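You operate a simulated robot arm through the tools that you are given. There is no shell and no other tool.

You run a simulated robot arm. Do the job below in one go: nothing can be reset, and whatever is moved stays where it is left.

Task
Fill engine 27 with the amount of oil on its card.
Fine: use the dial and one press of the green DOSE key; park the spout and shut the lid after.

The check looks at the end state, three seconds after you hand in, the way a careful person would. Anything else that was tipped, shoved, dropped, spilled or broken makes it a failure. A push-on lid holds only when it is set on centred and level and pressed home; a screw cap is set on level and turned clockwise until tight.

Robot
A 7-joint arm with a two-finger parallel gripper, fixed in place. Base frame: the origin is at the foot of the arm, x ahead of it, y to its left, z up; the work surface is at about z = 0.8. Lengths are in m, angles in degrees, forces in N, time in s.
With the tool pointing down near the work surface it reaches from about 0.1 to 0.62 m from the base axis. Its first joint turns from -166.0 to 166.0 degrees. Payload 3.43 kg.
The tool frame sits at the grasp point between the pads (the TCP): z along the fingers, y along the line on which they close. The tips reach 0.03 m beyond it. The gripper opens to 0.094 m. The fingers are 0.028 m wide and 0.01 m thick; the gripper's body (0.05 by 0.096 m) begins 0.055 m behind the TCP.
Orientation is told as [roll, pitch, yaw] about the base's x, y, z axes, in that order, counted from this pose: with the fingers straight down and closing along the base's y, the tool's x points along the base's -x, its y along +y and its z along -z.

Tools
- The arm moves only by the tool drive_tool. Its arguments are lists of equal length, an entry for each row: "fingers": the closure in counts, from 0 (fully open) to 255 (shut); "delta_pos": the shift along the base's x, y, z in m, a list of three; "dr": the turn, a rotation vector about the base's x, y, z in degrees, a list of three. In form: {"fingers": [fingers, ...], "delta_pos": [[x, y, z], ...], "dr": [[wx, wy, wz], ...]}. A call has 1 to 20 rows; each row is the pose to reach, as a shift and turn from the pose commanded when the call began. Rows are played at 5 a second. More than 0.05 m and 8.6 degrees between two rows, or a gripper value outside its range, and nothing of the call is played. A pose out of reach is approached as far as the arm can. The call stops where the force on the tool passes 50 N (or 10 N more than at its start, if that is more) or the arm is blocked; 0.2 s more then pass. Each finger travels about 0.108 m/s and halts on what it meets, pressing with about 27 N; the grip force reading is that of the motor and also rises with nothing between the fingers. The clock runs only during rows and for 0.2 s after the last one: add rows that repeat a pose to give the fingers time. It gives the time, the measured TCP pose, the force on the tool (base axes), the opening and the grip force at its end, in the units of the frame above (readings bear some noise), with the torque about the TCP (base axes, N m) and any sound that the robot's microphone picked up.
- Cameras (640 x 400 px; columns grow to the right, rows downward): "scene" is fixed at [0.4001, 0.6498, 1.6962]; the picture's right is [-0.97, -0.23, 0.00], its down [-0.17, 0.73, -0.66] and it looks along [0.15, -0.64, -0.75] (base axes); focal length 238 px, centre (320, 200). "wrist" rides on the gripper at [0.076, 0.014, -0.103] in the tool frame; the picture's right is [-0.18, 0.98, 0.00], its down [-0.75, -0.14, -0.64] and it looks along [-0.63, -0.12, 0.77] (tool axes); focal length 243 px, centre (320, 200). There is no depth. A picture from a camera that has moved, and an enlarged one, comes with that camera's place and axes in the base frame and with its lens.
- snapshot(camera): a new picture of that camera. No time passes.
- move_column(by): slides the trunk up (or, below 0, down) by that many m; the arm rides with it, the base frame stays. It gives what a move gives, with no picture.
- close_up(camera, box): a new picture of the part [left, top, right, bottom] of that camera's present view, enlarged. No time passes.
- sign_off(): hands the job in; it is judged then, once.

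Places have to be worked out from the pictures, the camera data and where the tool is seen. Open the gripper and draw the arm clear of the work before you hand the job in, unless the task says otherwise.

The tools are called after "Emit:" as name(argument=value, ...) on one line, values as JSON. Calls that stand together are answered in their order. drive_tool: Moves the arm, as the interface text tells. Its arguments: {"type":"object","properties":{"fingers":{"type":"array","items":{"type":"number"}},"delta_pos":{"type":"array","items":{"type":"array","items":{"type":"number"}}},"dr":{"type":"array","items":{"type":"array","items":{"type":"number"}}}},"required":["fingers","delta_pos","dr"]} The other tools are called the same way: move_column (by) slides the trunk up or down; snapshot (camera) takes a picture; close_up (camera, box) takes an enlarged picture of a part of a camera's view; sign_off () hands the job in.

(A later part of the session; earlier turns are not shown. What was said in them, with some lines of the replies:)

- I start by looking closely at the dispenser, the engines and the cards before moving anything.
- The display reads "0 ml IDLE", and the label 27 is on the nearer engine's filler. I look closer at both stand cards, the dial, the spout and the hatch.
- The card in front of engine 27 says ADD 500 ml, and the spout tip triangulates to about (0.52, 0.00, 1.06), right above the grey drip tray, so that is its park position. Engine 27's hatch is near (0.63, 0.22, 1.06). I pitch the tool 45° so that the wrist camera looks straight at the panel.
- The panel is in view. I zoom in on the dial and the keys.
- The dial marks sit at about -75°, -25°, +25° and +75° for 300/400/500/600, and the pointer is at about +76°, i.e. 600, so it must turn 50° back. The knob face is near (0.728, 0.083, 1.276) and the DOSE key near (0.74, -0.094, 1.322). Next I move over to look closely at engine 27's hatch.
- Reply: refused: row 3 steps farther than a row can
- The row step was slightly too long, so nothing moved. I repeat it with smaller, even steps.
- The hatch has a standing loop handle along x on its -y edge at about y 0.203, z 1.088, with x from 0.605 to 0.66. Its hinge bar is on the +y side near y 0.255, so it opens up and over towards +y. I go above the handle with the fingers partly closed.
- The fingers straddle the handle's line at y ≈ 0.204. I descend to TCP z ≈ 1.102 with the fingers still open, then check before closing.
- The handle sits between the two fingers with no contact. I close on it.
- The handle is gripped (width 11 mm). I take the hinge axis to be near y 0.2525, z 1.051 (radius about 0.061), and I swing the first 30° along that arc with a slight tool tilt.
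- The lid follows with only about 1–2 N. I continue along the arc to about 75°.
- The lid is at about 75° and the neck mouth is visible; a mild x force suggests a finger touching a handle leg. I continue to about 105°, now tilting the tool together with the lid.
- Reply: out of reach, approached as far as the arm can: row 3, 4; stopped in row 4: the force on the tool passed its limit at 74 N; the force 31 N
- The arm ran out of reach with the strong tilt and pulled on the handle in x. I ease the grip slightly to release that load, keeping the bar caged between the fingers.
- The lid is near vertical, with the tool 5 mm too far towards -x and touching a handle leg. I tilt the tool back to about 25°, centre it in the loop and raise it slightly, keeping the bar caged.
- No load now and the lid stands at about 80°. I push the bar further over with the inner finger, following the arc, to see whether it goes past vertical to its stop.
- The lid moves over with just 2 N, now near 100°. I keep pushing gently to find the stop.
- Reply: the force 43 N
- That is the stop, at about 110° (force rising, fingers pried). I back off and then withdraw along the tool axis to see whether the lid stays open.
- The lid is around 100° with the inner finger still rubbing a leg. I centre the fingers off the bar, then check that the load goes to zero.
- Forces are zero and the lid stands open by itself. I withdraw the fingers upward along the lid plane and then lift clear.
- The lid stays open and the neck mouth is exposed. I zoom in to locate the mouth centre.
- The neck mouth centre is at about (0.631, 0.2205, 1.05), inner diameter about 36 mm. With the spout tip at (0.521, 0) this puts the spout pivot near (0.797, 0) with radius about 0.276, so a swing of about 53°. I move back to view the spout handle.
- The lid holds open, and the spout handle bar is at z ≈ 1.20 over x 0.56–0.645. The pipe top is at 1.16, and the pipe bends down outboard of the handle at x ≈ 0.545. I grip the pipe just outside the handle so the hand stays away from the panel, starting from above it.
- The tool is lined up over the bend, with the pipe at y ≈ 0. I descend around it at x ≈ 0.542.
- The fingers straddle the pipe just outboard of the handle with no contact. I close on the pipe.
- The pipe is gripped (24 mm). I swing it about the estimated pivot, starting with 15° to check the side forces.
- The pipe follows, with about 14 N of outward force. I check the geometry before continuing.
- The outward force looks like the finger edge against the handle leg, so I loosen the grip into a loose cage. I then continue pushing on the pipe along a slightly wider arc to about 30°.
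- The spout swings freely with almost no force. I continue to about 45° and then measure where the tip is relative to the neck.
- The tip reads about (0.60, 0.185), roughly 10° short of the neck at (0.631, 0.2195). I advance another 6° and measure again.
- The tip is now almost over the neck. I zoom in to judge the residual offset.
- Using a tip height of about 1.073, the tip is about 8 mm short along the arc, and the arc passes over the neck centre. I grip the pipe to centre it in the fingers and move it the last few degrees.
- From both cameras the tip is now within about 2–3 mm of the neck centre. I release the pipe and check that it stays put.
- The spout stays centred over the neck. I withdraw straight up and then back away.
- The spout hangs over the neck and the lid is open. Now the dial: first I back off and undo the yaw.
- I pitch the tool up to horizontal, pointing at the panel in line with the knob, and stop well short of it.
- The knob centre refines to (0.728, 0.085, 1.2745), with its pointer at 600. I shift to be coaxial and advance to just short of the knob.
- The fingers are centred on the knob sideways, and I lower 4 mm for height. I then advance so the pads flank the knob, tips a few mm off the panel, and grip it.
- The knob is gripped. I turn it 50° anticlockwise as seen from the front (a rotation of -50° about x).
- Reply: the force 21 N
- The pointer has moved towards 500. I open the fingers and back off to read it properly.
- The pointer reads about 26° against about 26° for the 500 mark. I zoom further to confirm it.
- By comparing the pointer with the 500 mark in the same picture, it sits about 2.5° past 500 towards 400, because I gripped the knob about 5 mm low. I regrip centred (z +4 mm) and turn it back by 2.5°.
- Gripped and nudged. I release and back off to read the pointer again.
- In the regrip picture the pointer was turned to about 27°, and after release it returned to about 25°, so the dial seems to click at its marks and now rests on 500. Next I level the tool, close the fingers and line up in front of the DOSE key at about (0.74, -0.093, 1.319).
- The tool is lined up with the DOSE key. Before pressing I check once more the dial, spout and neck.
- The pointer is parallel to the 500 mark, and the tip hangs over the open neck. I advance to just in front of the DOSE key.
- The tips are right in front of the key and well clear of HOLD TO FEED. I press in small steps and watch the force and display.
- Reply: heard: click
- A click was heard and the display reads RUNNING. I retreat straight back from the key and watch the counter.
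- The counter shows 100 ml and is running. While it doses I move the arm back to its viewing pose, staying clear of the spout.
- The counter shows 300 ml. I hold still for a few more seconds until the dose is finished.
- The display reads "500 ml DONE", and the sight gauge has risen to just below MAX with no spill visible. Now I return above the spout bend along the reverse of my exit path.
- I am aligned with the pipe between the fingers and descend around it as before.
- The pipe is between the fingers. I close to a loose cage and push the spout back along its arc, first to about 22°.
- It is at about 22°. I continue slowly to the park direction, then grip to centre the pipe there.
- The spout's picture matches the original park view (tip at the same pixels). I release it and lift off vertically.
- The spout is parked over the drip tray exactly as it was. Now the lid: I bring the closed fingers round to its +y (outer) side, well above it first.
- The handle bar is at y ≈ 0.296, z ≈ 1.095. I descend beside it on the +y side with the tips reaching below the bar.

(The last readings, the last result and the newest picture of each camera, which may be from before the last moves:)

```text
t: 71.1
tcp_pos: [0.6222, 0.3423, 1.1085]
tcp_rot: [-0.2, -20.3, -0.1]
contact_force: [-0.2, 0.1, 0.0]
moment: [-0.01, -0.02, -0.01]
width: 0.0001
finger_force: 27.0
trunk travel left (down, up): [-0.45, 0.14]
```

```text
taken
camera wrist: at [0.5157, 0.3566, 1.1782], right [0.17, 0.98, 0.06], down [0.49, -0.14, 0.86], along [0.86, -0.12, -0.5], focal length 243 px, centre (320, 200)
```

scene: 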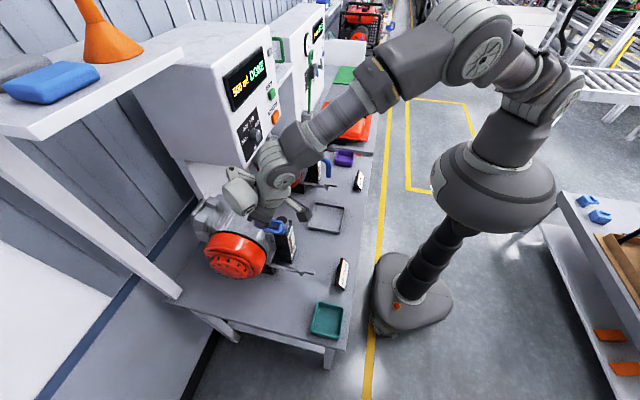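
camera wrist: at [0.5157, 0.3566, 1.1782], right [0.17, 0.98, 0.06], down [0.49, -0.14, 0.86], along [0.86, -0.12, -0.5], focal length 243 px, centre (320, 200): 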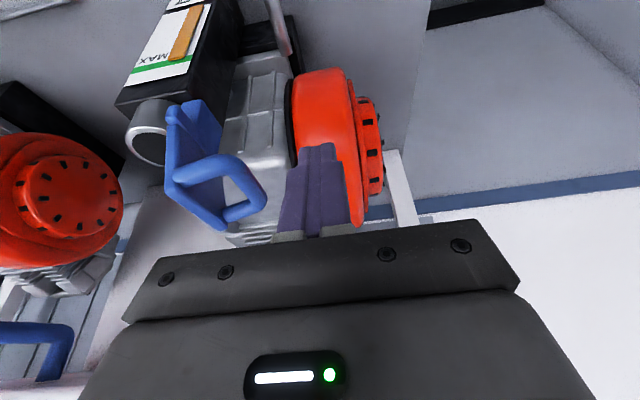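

I push the bar in the -y direction to swing the lid back past vertical.

Emit:
drive_tool(fingers=[255, 255, 255, 255, 255, 255, 255], delta_pos=[[0, -0.015, 0], [0, -0.03, 0], [0, -0.042, 0], [0, -0.054, 0], [0, -0.066, 0], [0, -0.078, 0], [0, -0.078, 0]], dr=[[0, 0, 0], [0, 0, 0], [0, 0, 0], [0, 0, 0], [0, 0, 0], [0, 0, 0], [0, 0, 0]])

Emit:
snapshot(camera="wrist")

Emit:
close_up(camera="scene", box=[238, 180, 318, 240])

```text
t: 72.1
tcp_pos: [0.6285, 0.2912, 1.1163]
tcp_rot: [0.8, -21.0, -0.3]
contact_force: [0.0, -0.1, 1.1]
moment: [0.04, 0.03, 0.02]
width: 0.0001
finger_force: 27.1
trunk travel left (down, up): [-0.45, 0.14]
stopped in row 5: the force on the tool passed its limit at 57 N (the readings are from after the stop); the commanded pose is now the measured one
```

```text
taken
camera wrist: at [0.5208, 0.3047, 1.185], right [0.17, 0.98, 0.08], down [0.48, -0.15, 0.87], along [0.86, -0.11, -0.49], focal length 243 px, centre (320, 200)
```

wrist: 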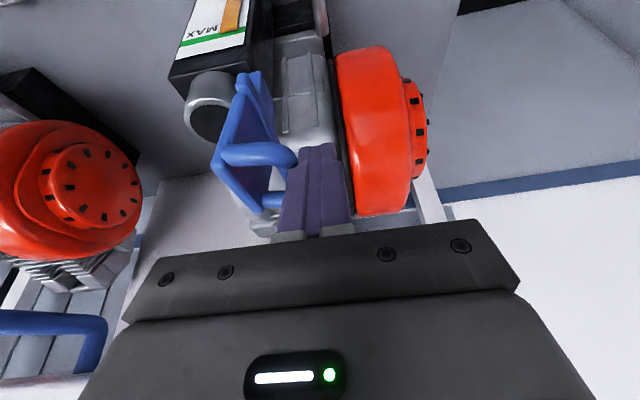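

```text
6.67 times, centred on (278, 210) of scene
camera zoom: at [0.4001, 0.6498, 1.6962], right [-0.97, -0.23, 0.0], down [-0.17, 0.73, -0.66], along [0.15, -0.64, -0.75], focal length 1583 px, centre (600, 133)
```

zoom: 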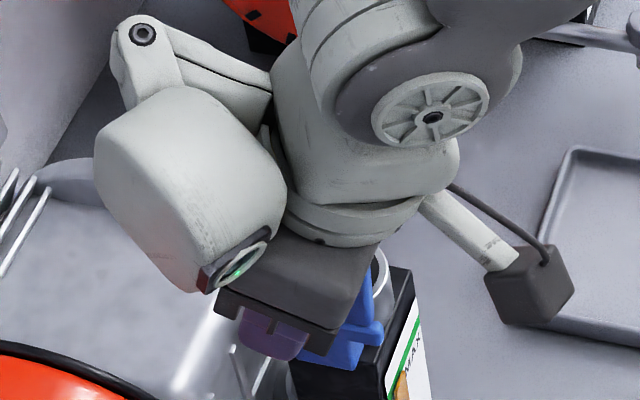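

The bar jammed on the finger by friction because it must rise along its arc, and the stop relieved it. The lid is at about 75°, so I now follow the arc itself with the finger instead of pushing straight.

Emit:
drive_tool(fingers=[255, 255, 255, 255, 255, 255], delta_pos=[[-0.002, -0.008, 0.003], [-0.004, -0.0165, 0.0045], [-0.004, -0.025, 0.005], [-0.004, -0.033, 0.004], [-0.004, -0.041, 0.0025], [-0.004, -0.041, 0.0025]], dr=[[0, 0, 0], [0, 0, 0], [0, 0, 0], [0, 0, 0], [0, 0, 0], [0, 0, 0]])

Emit:
snapshot(camera="wrist")

Emit:
close_up(camera="wrist", box=[180, 50, 420, 240])

```text
t: 73.5
tcp_pos: [0.6228, 0.2546, 1.1192]
tcp_rot: [0.7, -21.0, 0.0]
contact_force: [-0.1, 0.2, -0.4]
moment: [-0.01, 0.01, -0.01]
width: 0.0001
finger_force: 26.8
trunk travel left (down, up): [-0.45, 0.14]
```

```text
taken
camera wrist: at [0.515, 0.2683, 1.1879], right [0.17, 0.98, 0.08], down [0.47, -0.15, 0.87], along [0.86, -0.11, -0.49], focal length 243 px, centre (320, 200)
```

wrist: 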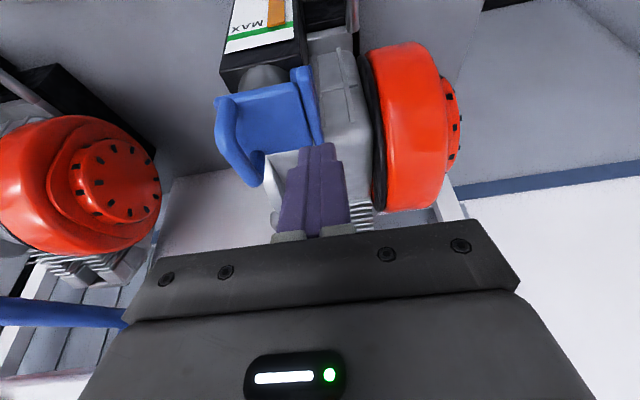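

```text
2.11 times, centred on (300, 145) of wrist
camera zoom: at [0.515, 0.2683, 1.1879], right [0.17, 0.98, 0.08], down [0.47, -0.15, 0.87], along [0.86, -0.11, -0.49], focal length 511 px, centre (362, 316)
```

zoom: 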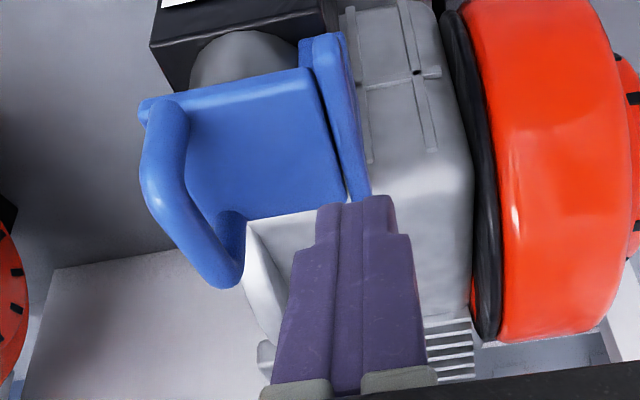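

The lid swung shut on its own. I lift clear and check how it sits before pressing it home.

Emit:
drive_tool(fingers=[255, 255, 255, 255, 255], delta_pos=[[0, 0, 0.03], [0, -0.01, 0.06], [-0.04, -0.02, 0.08], [-0.08, -0.02, 0.1], [-0.11, -0.02, 0.12]], dr=[[0, 0, 0], [0, 0, 0], [0, 0, 0], [0, 0, 0], [0, 0, 0]])

Emit:
snapshot(camera="wrist")

Emit:
close_up(camera="scene", box=[262, 200, 310, 230])

Emit:
close_up(camera="wrist", box=[270, 30, 410, 170])

```text
t: 74.7
tcp_pos: [0.5128, 0.2358, 1.2411]
tcp_rot: [0.7, -21.0, -0.1]
contact_force: [-0.1, 0.4, 0.0]
moment: [-0.01, -0.01, -0.04]
width: 0.0
finger_force: 27.4
trunk travel left (down, up): [-0.45, 0.14]
```

```text
taken
camera wrist: at [0.4058, 0.2473, 1.309], right [0.17, 0.98, 0.08], down [0.47, -0.15, 0.87], along [0.86, -0.11, -0.49], focal length 243 px, centre (320, 200)
```

wrist: 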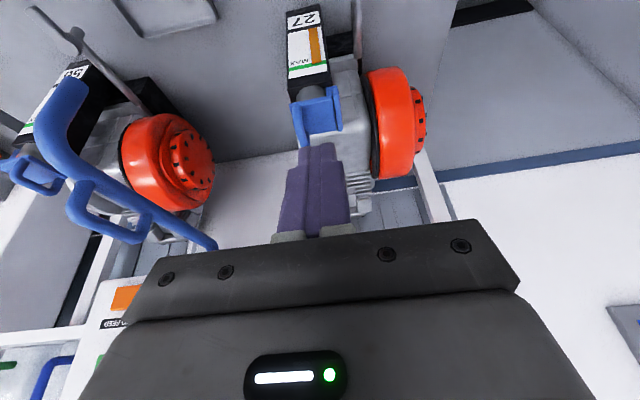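

```text
13.33 times, centred on (286, 215) of scene
camera zoom: at [0.4001, 0.6498, 1.6962], right [-0.97, -0.23, 0.0], down [-0.17, 0.73, -0.66], along [0.15, -0.64, -0.75], focal length 3167 px, centre (773, 0)
```

zoom: 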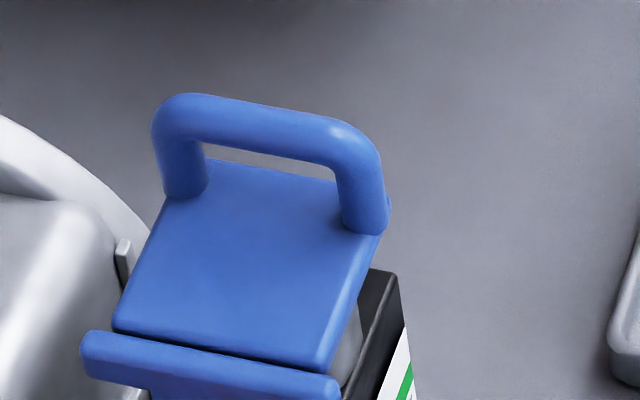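

```text
2.86 times, centred on (340, 100) of wrist
camera zoom: at [0.4058, 0.2473, 1.309], right [0.17, 0.98, 0.08], down [0.47, -0.15, 0.87], along [0.86, -0.11, -0.49], focal length 693 px, centre (263, 486)
```

zoom: 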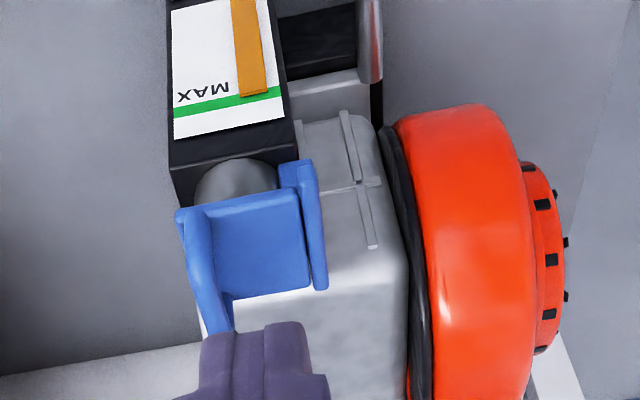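

The lid's picture is identical to the starting one, so it is seated. To be sure it is home, I press lightly on the handle from above.

Emit:
drive_tool(fingers=[255, 255, 255, 255, 255, 255], delta_pos=[[0.03, -0.015, -0.01], [0.06, -0.03, -0.02], [0.09, -0.032, -0.04], [0.109, -0.032, -0.07], [0.109, -0.032, -0.095], [0.109, -0.032, -0.105]], dr=[[0, 0, 0], [0, 0, 0], [0, 0, 0], [0, 0, 0], [0, 0, 0], [0, 0, 0]])

Emit:
snapshot(camera="wrist")

Emit:
close_up(camera="scene", box=[238, 180, 318, 230])

```text
t: 76.1
tcp_pos: [0.6223, 0.2056, 1.131]
tcp_rot: [0.8, -21.1, 0.0]
contact_force: [-0.9, -0.5, -0.1]
moment: [0.03, -0.03, -0.02]
width: 0.0003
finger_force: 27.1
trunk travel left (down, up): [-0.45, 0.14]
```

```text
taken
camera wrist: at [0.5152, 0.2179, 1.2004], right [0.17, 0.98, 0.08], down [0.47, -0.15, 0.87], along [0.86, -0.11, -0.49], focal length 243 px, centre (320, 200)
```

wrist: 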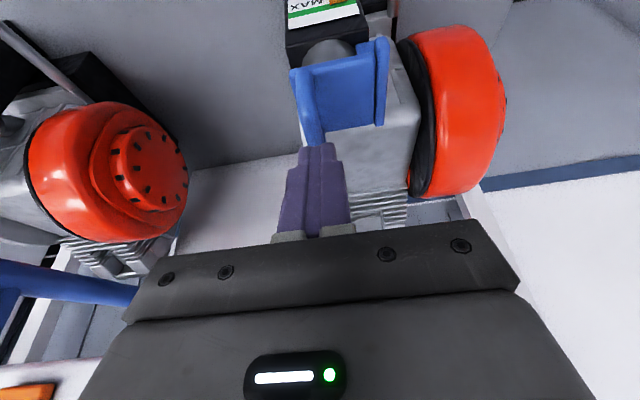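

```text
8.00 times, centred on (278, 205) of scene
camera zoom: at [0.4001, 0.6498, 1.6962], right [-0.97, -0.23, 0.0], down [-0.17, 0.73, -0.66], along [0.15, -0.64, -0.75], focal length 1900 px, centre (656, 160)
```

zoom: 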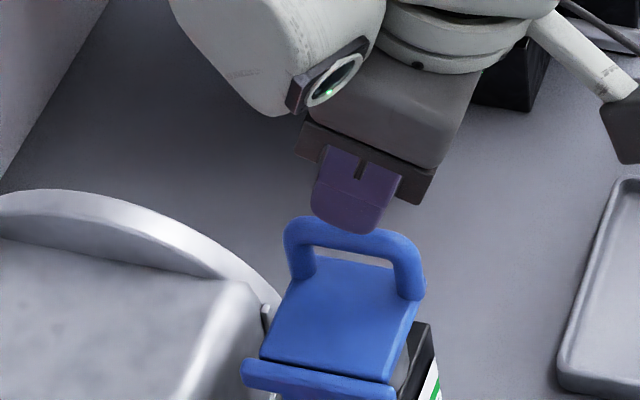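

The tips are just above the handle bar. I press down in small steps and come straight back up.

Emit:
drive_tool(fingers=[255, 255, 255, 255], delta_pos=[[0, -0.001, -0.004], [0, -0.001, -0.007], [0, -0.001, -0.009], [0, -0.001, -0.009]], dr=[[0, 0, 0], [0, 0, 0], [0, 0, 0], [0, 0, 0]])

```text
t: 77.1
tcp_pos: [0.6212, 0.2025, 1.1224]
tcp_rot: [0.7, -21.0, 0.0]
contact_force: [-0.6, 0.2, -0.8]
moment: [0.02, 0.03, 0.01]
width: 0.0002
finger_force: 26.8
trunk travel left (down, up): [-0.45, 0.14]
```

No contact yet, so I go a little further down in small steps.

Emit:
drive_tool(fingers=[255, 255, 255, 255], delta_pos=[[0, 0.0005, -0.002], [0, 0.0005, -0.004], [0, 0.0005, -0.006], [0, 0.0005, -0.006]], dr=[[0, 0, 0], [0, 0, 0], [0, 0, 0], [0, 0, 0]])

Emit:
close_up(camera="scene", box=[238, 180, 318, 230])

```text
t: 78.1
tcp_pos: [0.6213, 0.2028, 1.1222]
tcp_rot: [0.8, -21.4, -0.1]
contact_force: [3.5, -0.9, 26.3]
moment: [-0.03, -0.04, 0.11]
width: 0.0002
finger_force: 27.4
trunk travel left (down, up): [-0.45, 0.14]
```

```text
8.00 times, centred on (278, 205) of scene
camera zoom: at [0.4001, 0.6498, 1.6962], right [-0.97, -0.23, 0.0], down [-0.17, 0.73, -0.66], along [0.15, -0.64, -0.75], focal length 1900 px, centre (656, 160)
```

zoom: 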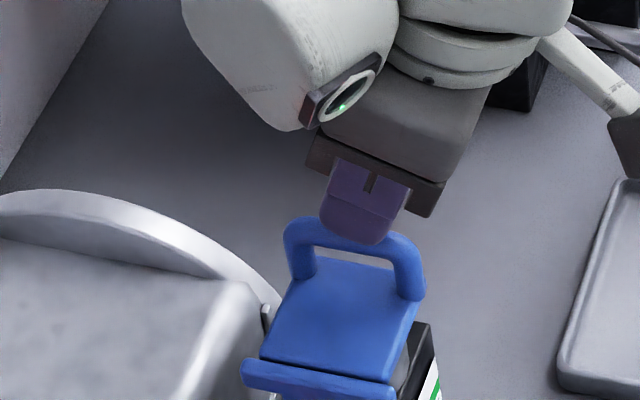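

I pressed with 26 N and the lid did not move, so it is fully home. I lift straight up, draw the arm clear and open the gripper.

Emit:
drive_tool(fingers=[255, 255, 255, 200, 130, 60, 0, 0, 0], delta_pos=[[0, 0, 0.012], [0, 0, 0.045], [-0.01, 0, 0.085], [-0.04, 0, 0.12], [-0.08, -0.01, 0.14], [-0.12, -0.02, 0.16], [-0.16, -0.02, 0.18], [-0.2, -0.02, 0.2], [-0.2, -0.02, 0.2]], dr=[[0, 0, 0], [0, 0, 0], [0, 0, 0], [0, 0, 0], [0, 0, 0], [0, 0, 0], [0, 0, 0], [0, 0, 0], [0, 0, 0]])

Emit:
snapshot(camera="scene")

Emit:
snapshot(camera="wrist")

Emit:
close_up(camera="scene", box=[220, 130, 380, 230])

Emit:
close_up(camera="scene", box=[200, 190, 360, 290])

```text
t: 80.1
tcp_pos: [0.4229, 0.1842, 1.3185]
tcp_rot: [0.7, -20.9, 0.0]
contact_force: [0.7, 0.3, 0.3]
moment: [0.0, 0.01, -0.01]
width: 0.0942
finger_force: 0.0
trunk travel left (down, up): [-0.45, 0.14]
```

```text
taken
```

scene: 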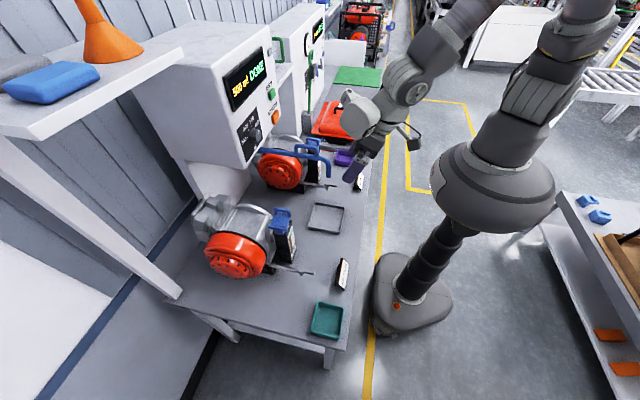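

```text
taken
camera wrist: at [0.315, 0.1965, 1.3878], right [0.17, 0.98, 0.08], down [0.48, -0.15, 0.87], along [0.86, -0.11, -0.49], focal length 243 px, centre (320, 200)
```

wrist: 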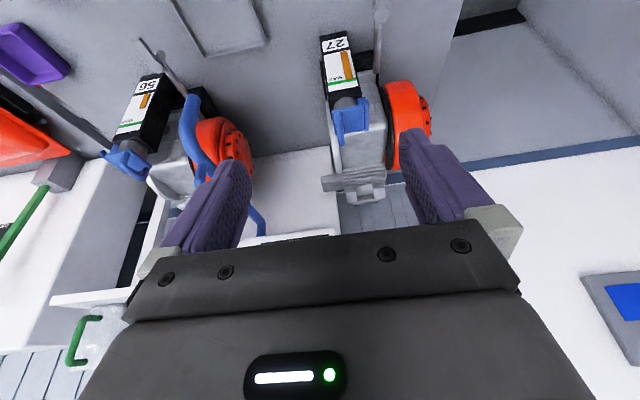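

```text
4.00 times, centred on (300, 180) of scene
camera zoom: at [0.4001, 0.6498, 1.6962], right [-0.97, -0.23, 0.0], down [-0.17, 0.73, -0.66], along [0.15, -0.64, -0.75], focal length 950 px, centre (400, 280)
```

zoom: 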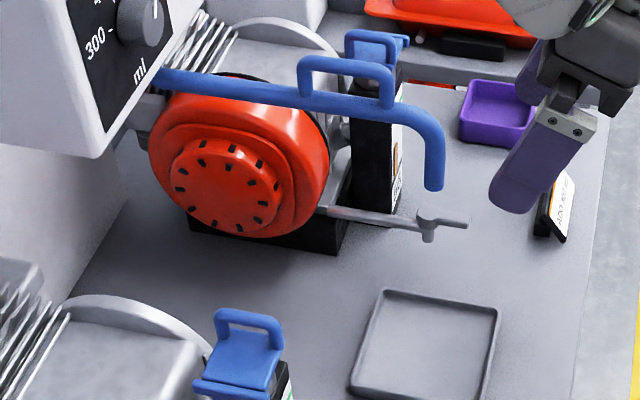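

```text
4.00 times, centred on (280, 240) of scene
camera zoom: at [0.4001, 0.6498, 1.6962], right [-0.97, -0.23, 0.0], down [-0.17, 0.73, -0.66], along [0.15, -0.64, -0.75], focal length 950 px, centre (480, 40)
```

zoom: 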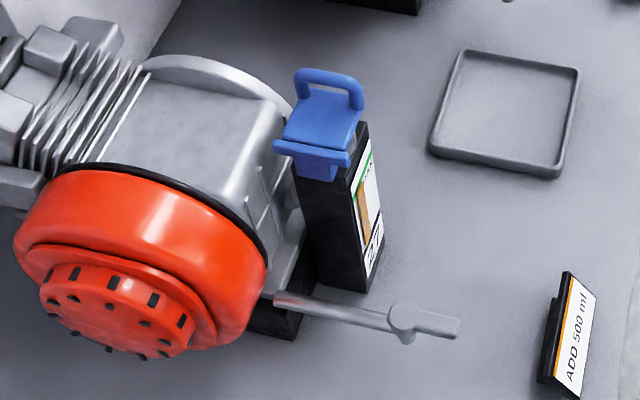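

Everything is in order: the display reads 500 ml DONE, the spout is over its tray, the lid is shut, there is no spill and nothing has been shifted. I raise the open gripper a bit further clear before handing in.

Emit:
drive_tool(fingers=[0, 0, 0, 0], delta_pos=[[-0.02, 0, 0.04], [-0.04, 0, 0.08], [-0.05, 0, 0.11], [-0.05, 0, 0.11]], dr=[[0, 0, 0], [0, 0, 0], [0, 0, 0], [0, 0, 0]])

Emit:
close_up(camera="scene", box=[216, 50, 312, 130])

```text
t: 81.1
tcp_pos: [0.3707, 0.1857, 1.4301]
tcp_rot: [0.6, -21.0, 0.0]
contact_force: [0.6, 0.5, -0.9]
moment: [-0.04, -0.01, 0.04]
width: 0.094
finger_force: 0.0
trunk travel left (down, up): [-0.45, 0.14]
```

```text
5.00 times, centred on (264, 90) of scene
camera zoom: at [0.4001, 0.6498, 1.6962], right [-0.97, -0.23, 0.0], down [-0.17, 0.73, -0.66], along [0.15, -0.64, -0.75], focal length 1188 px, centre (600, 750)
```

zoom: 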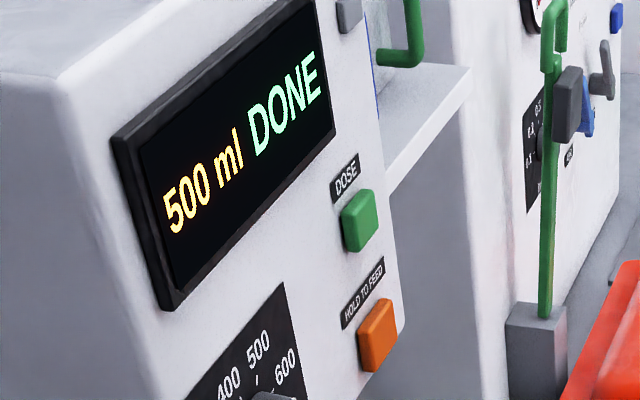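

The display holds at 500 ml DONE, and the arm is clear with the gripper open. I hand the job in.

Emit:
sign_off()

```text
The job is handed in.
```

Engine 27 got the 500 ml on its card. I set the dial to 500 and pressed the green DOSE key once. The display reads "500 ml DONE", and the engine's sight gauge sits just below MAX.

- **Spout:** it is parked over the grey drip tray, where it was at the start.
- **Lid:** it is shut on engine 27. I pressed it down with about 26 N and it did not move.
- **Surroundings:** the pictures show no spill, and nothing else has moved.
- **Arm:** the gripper is open and the arm is clear of the work.

The tool's force limit stopped the arm twice at the lid, once while opening it (74 N) and once while closing it (57 N). I saw no damage, and the shut lid looks the same as it did at the start.
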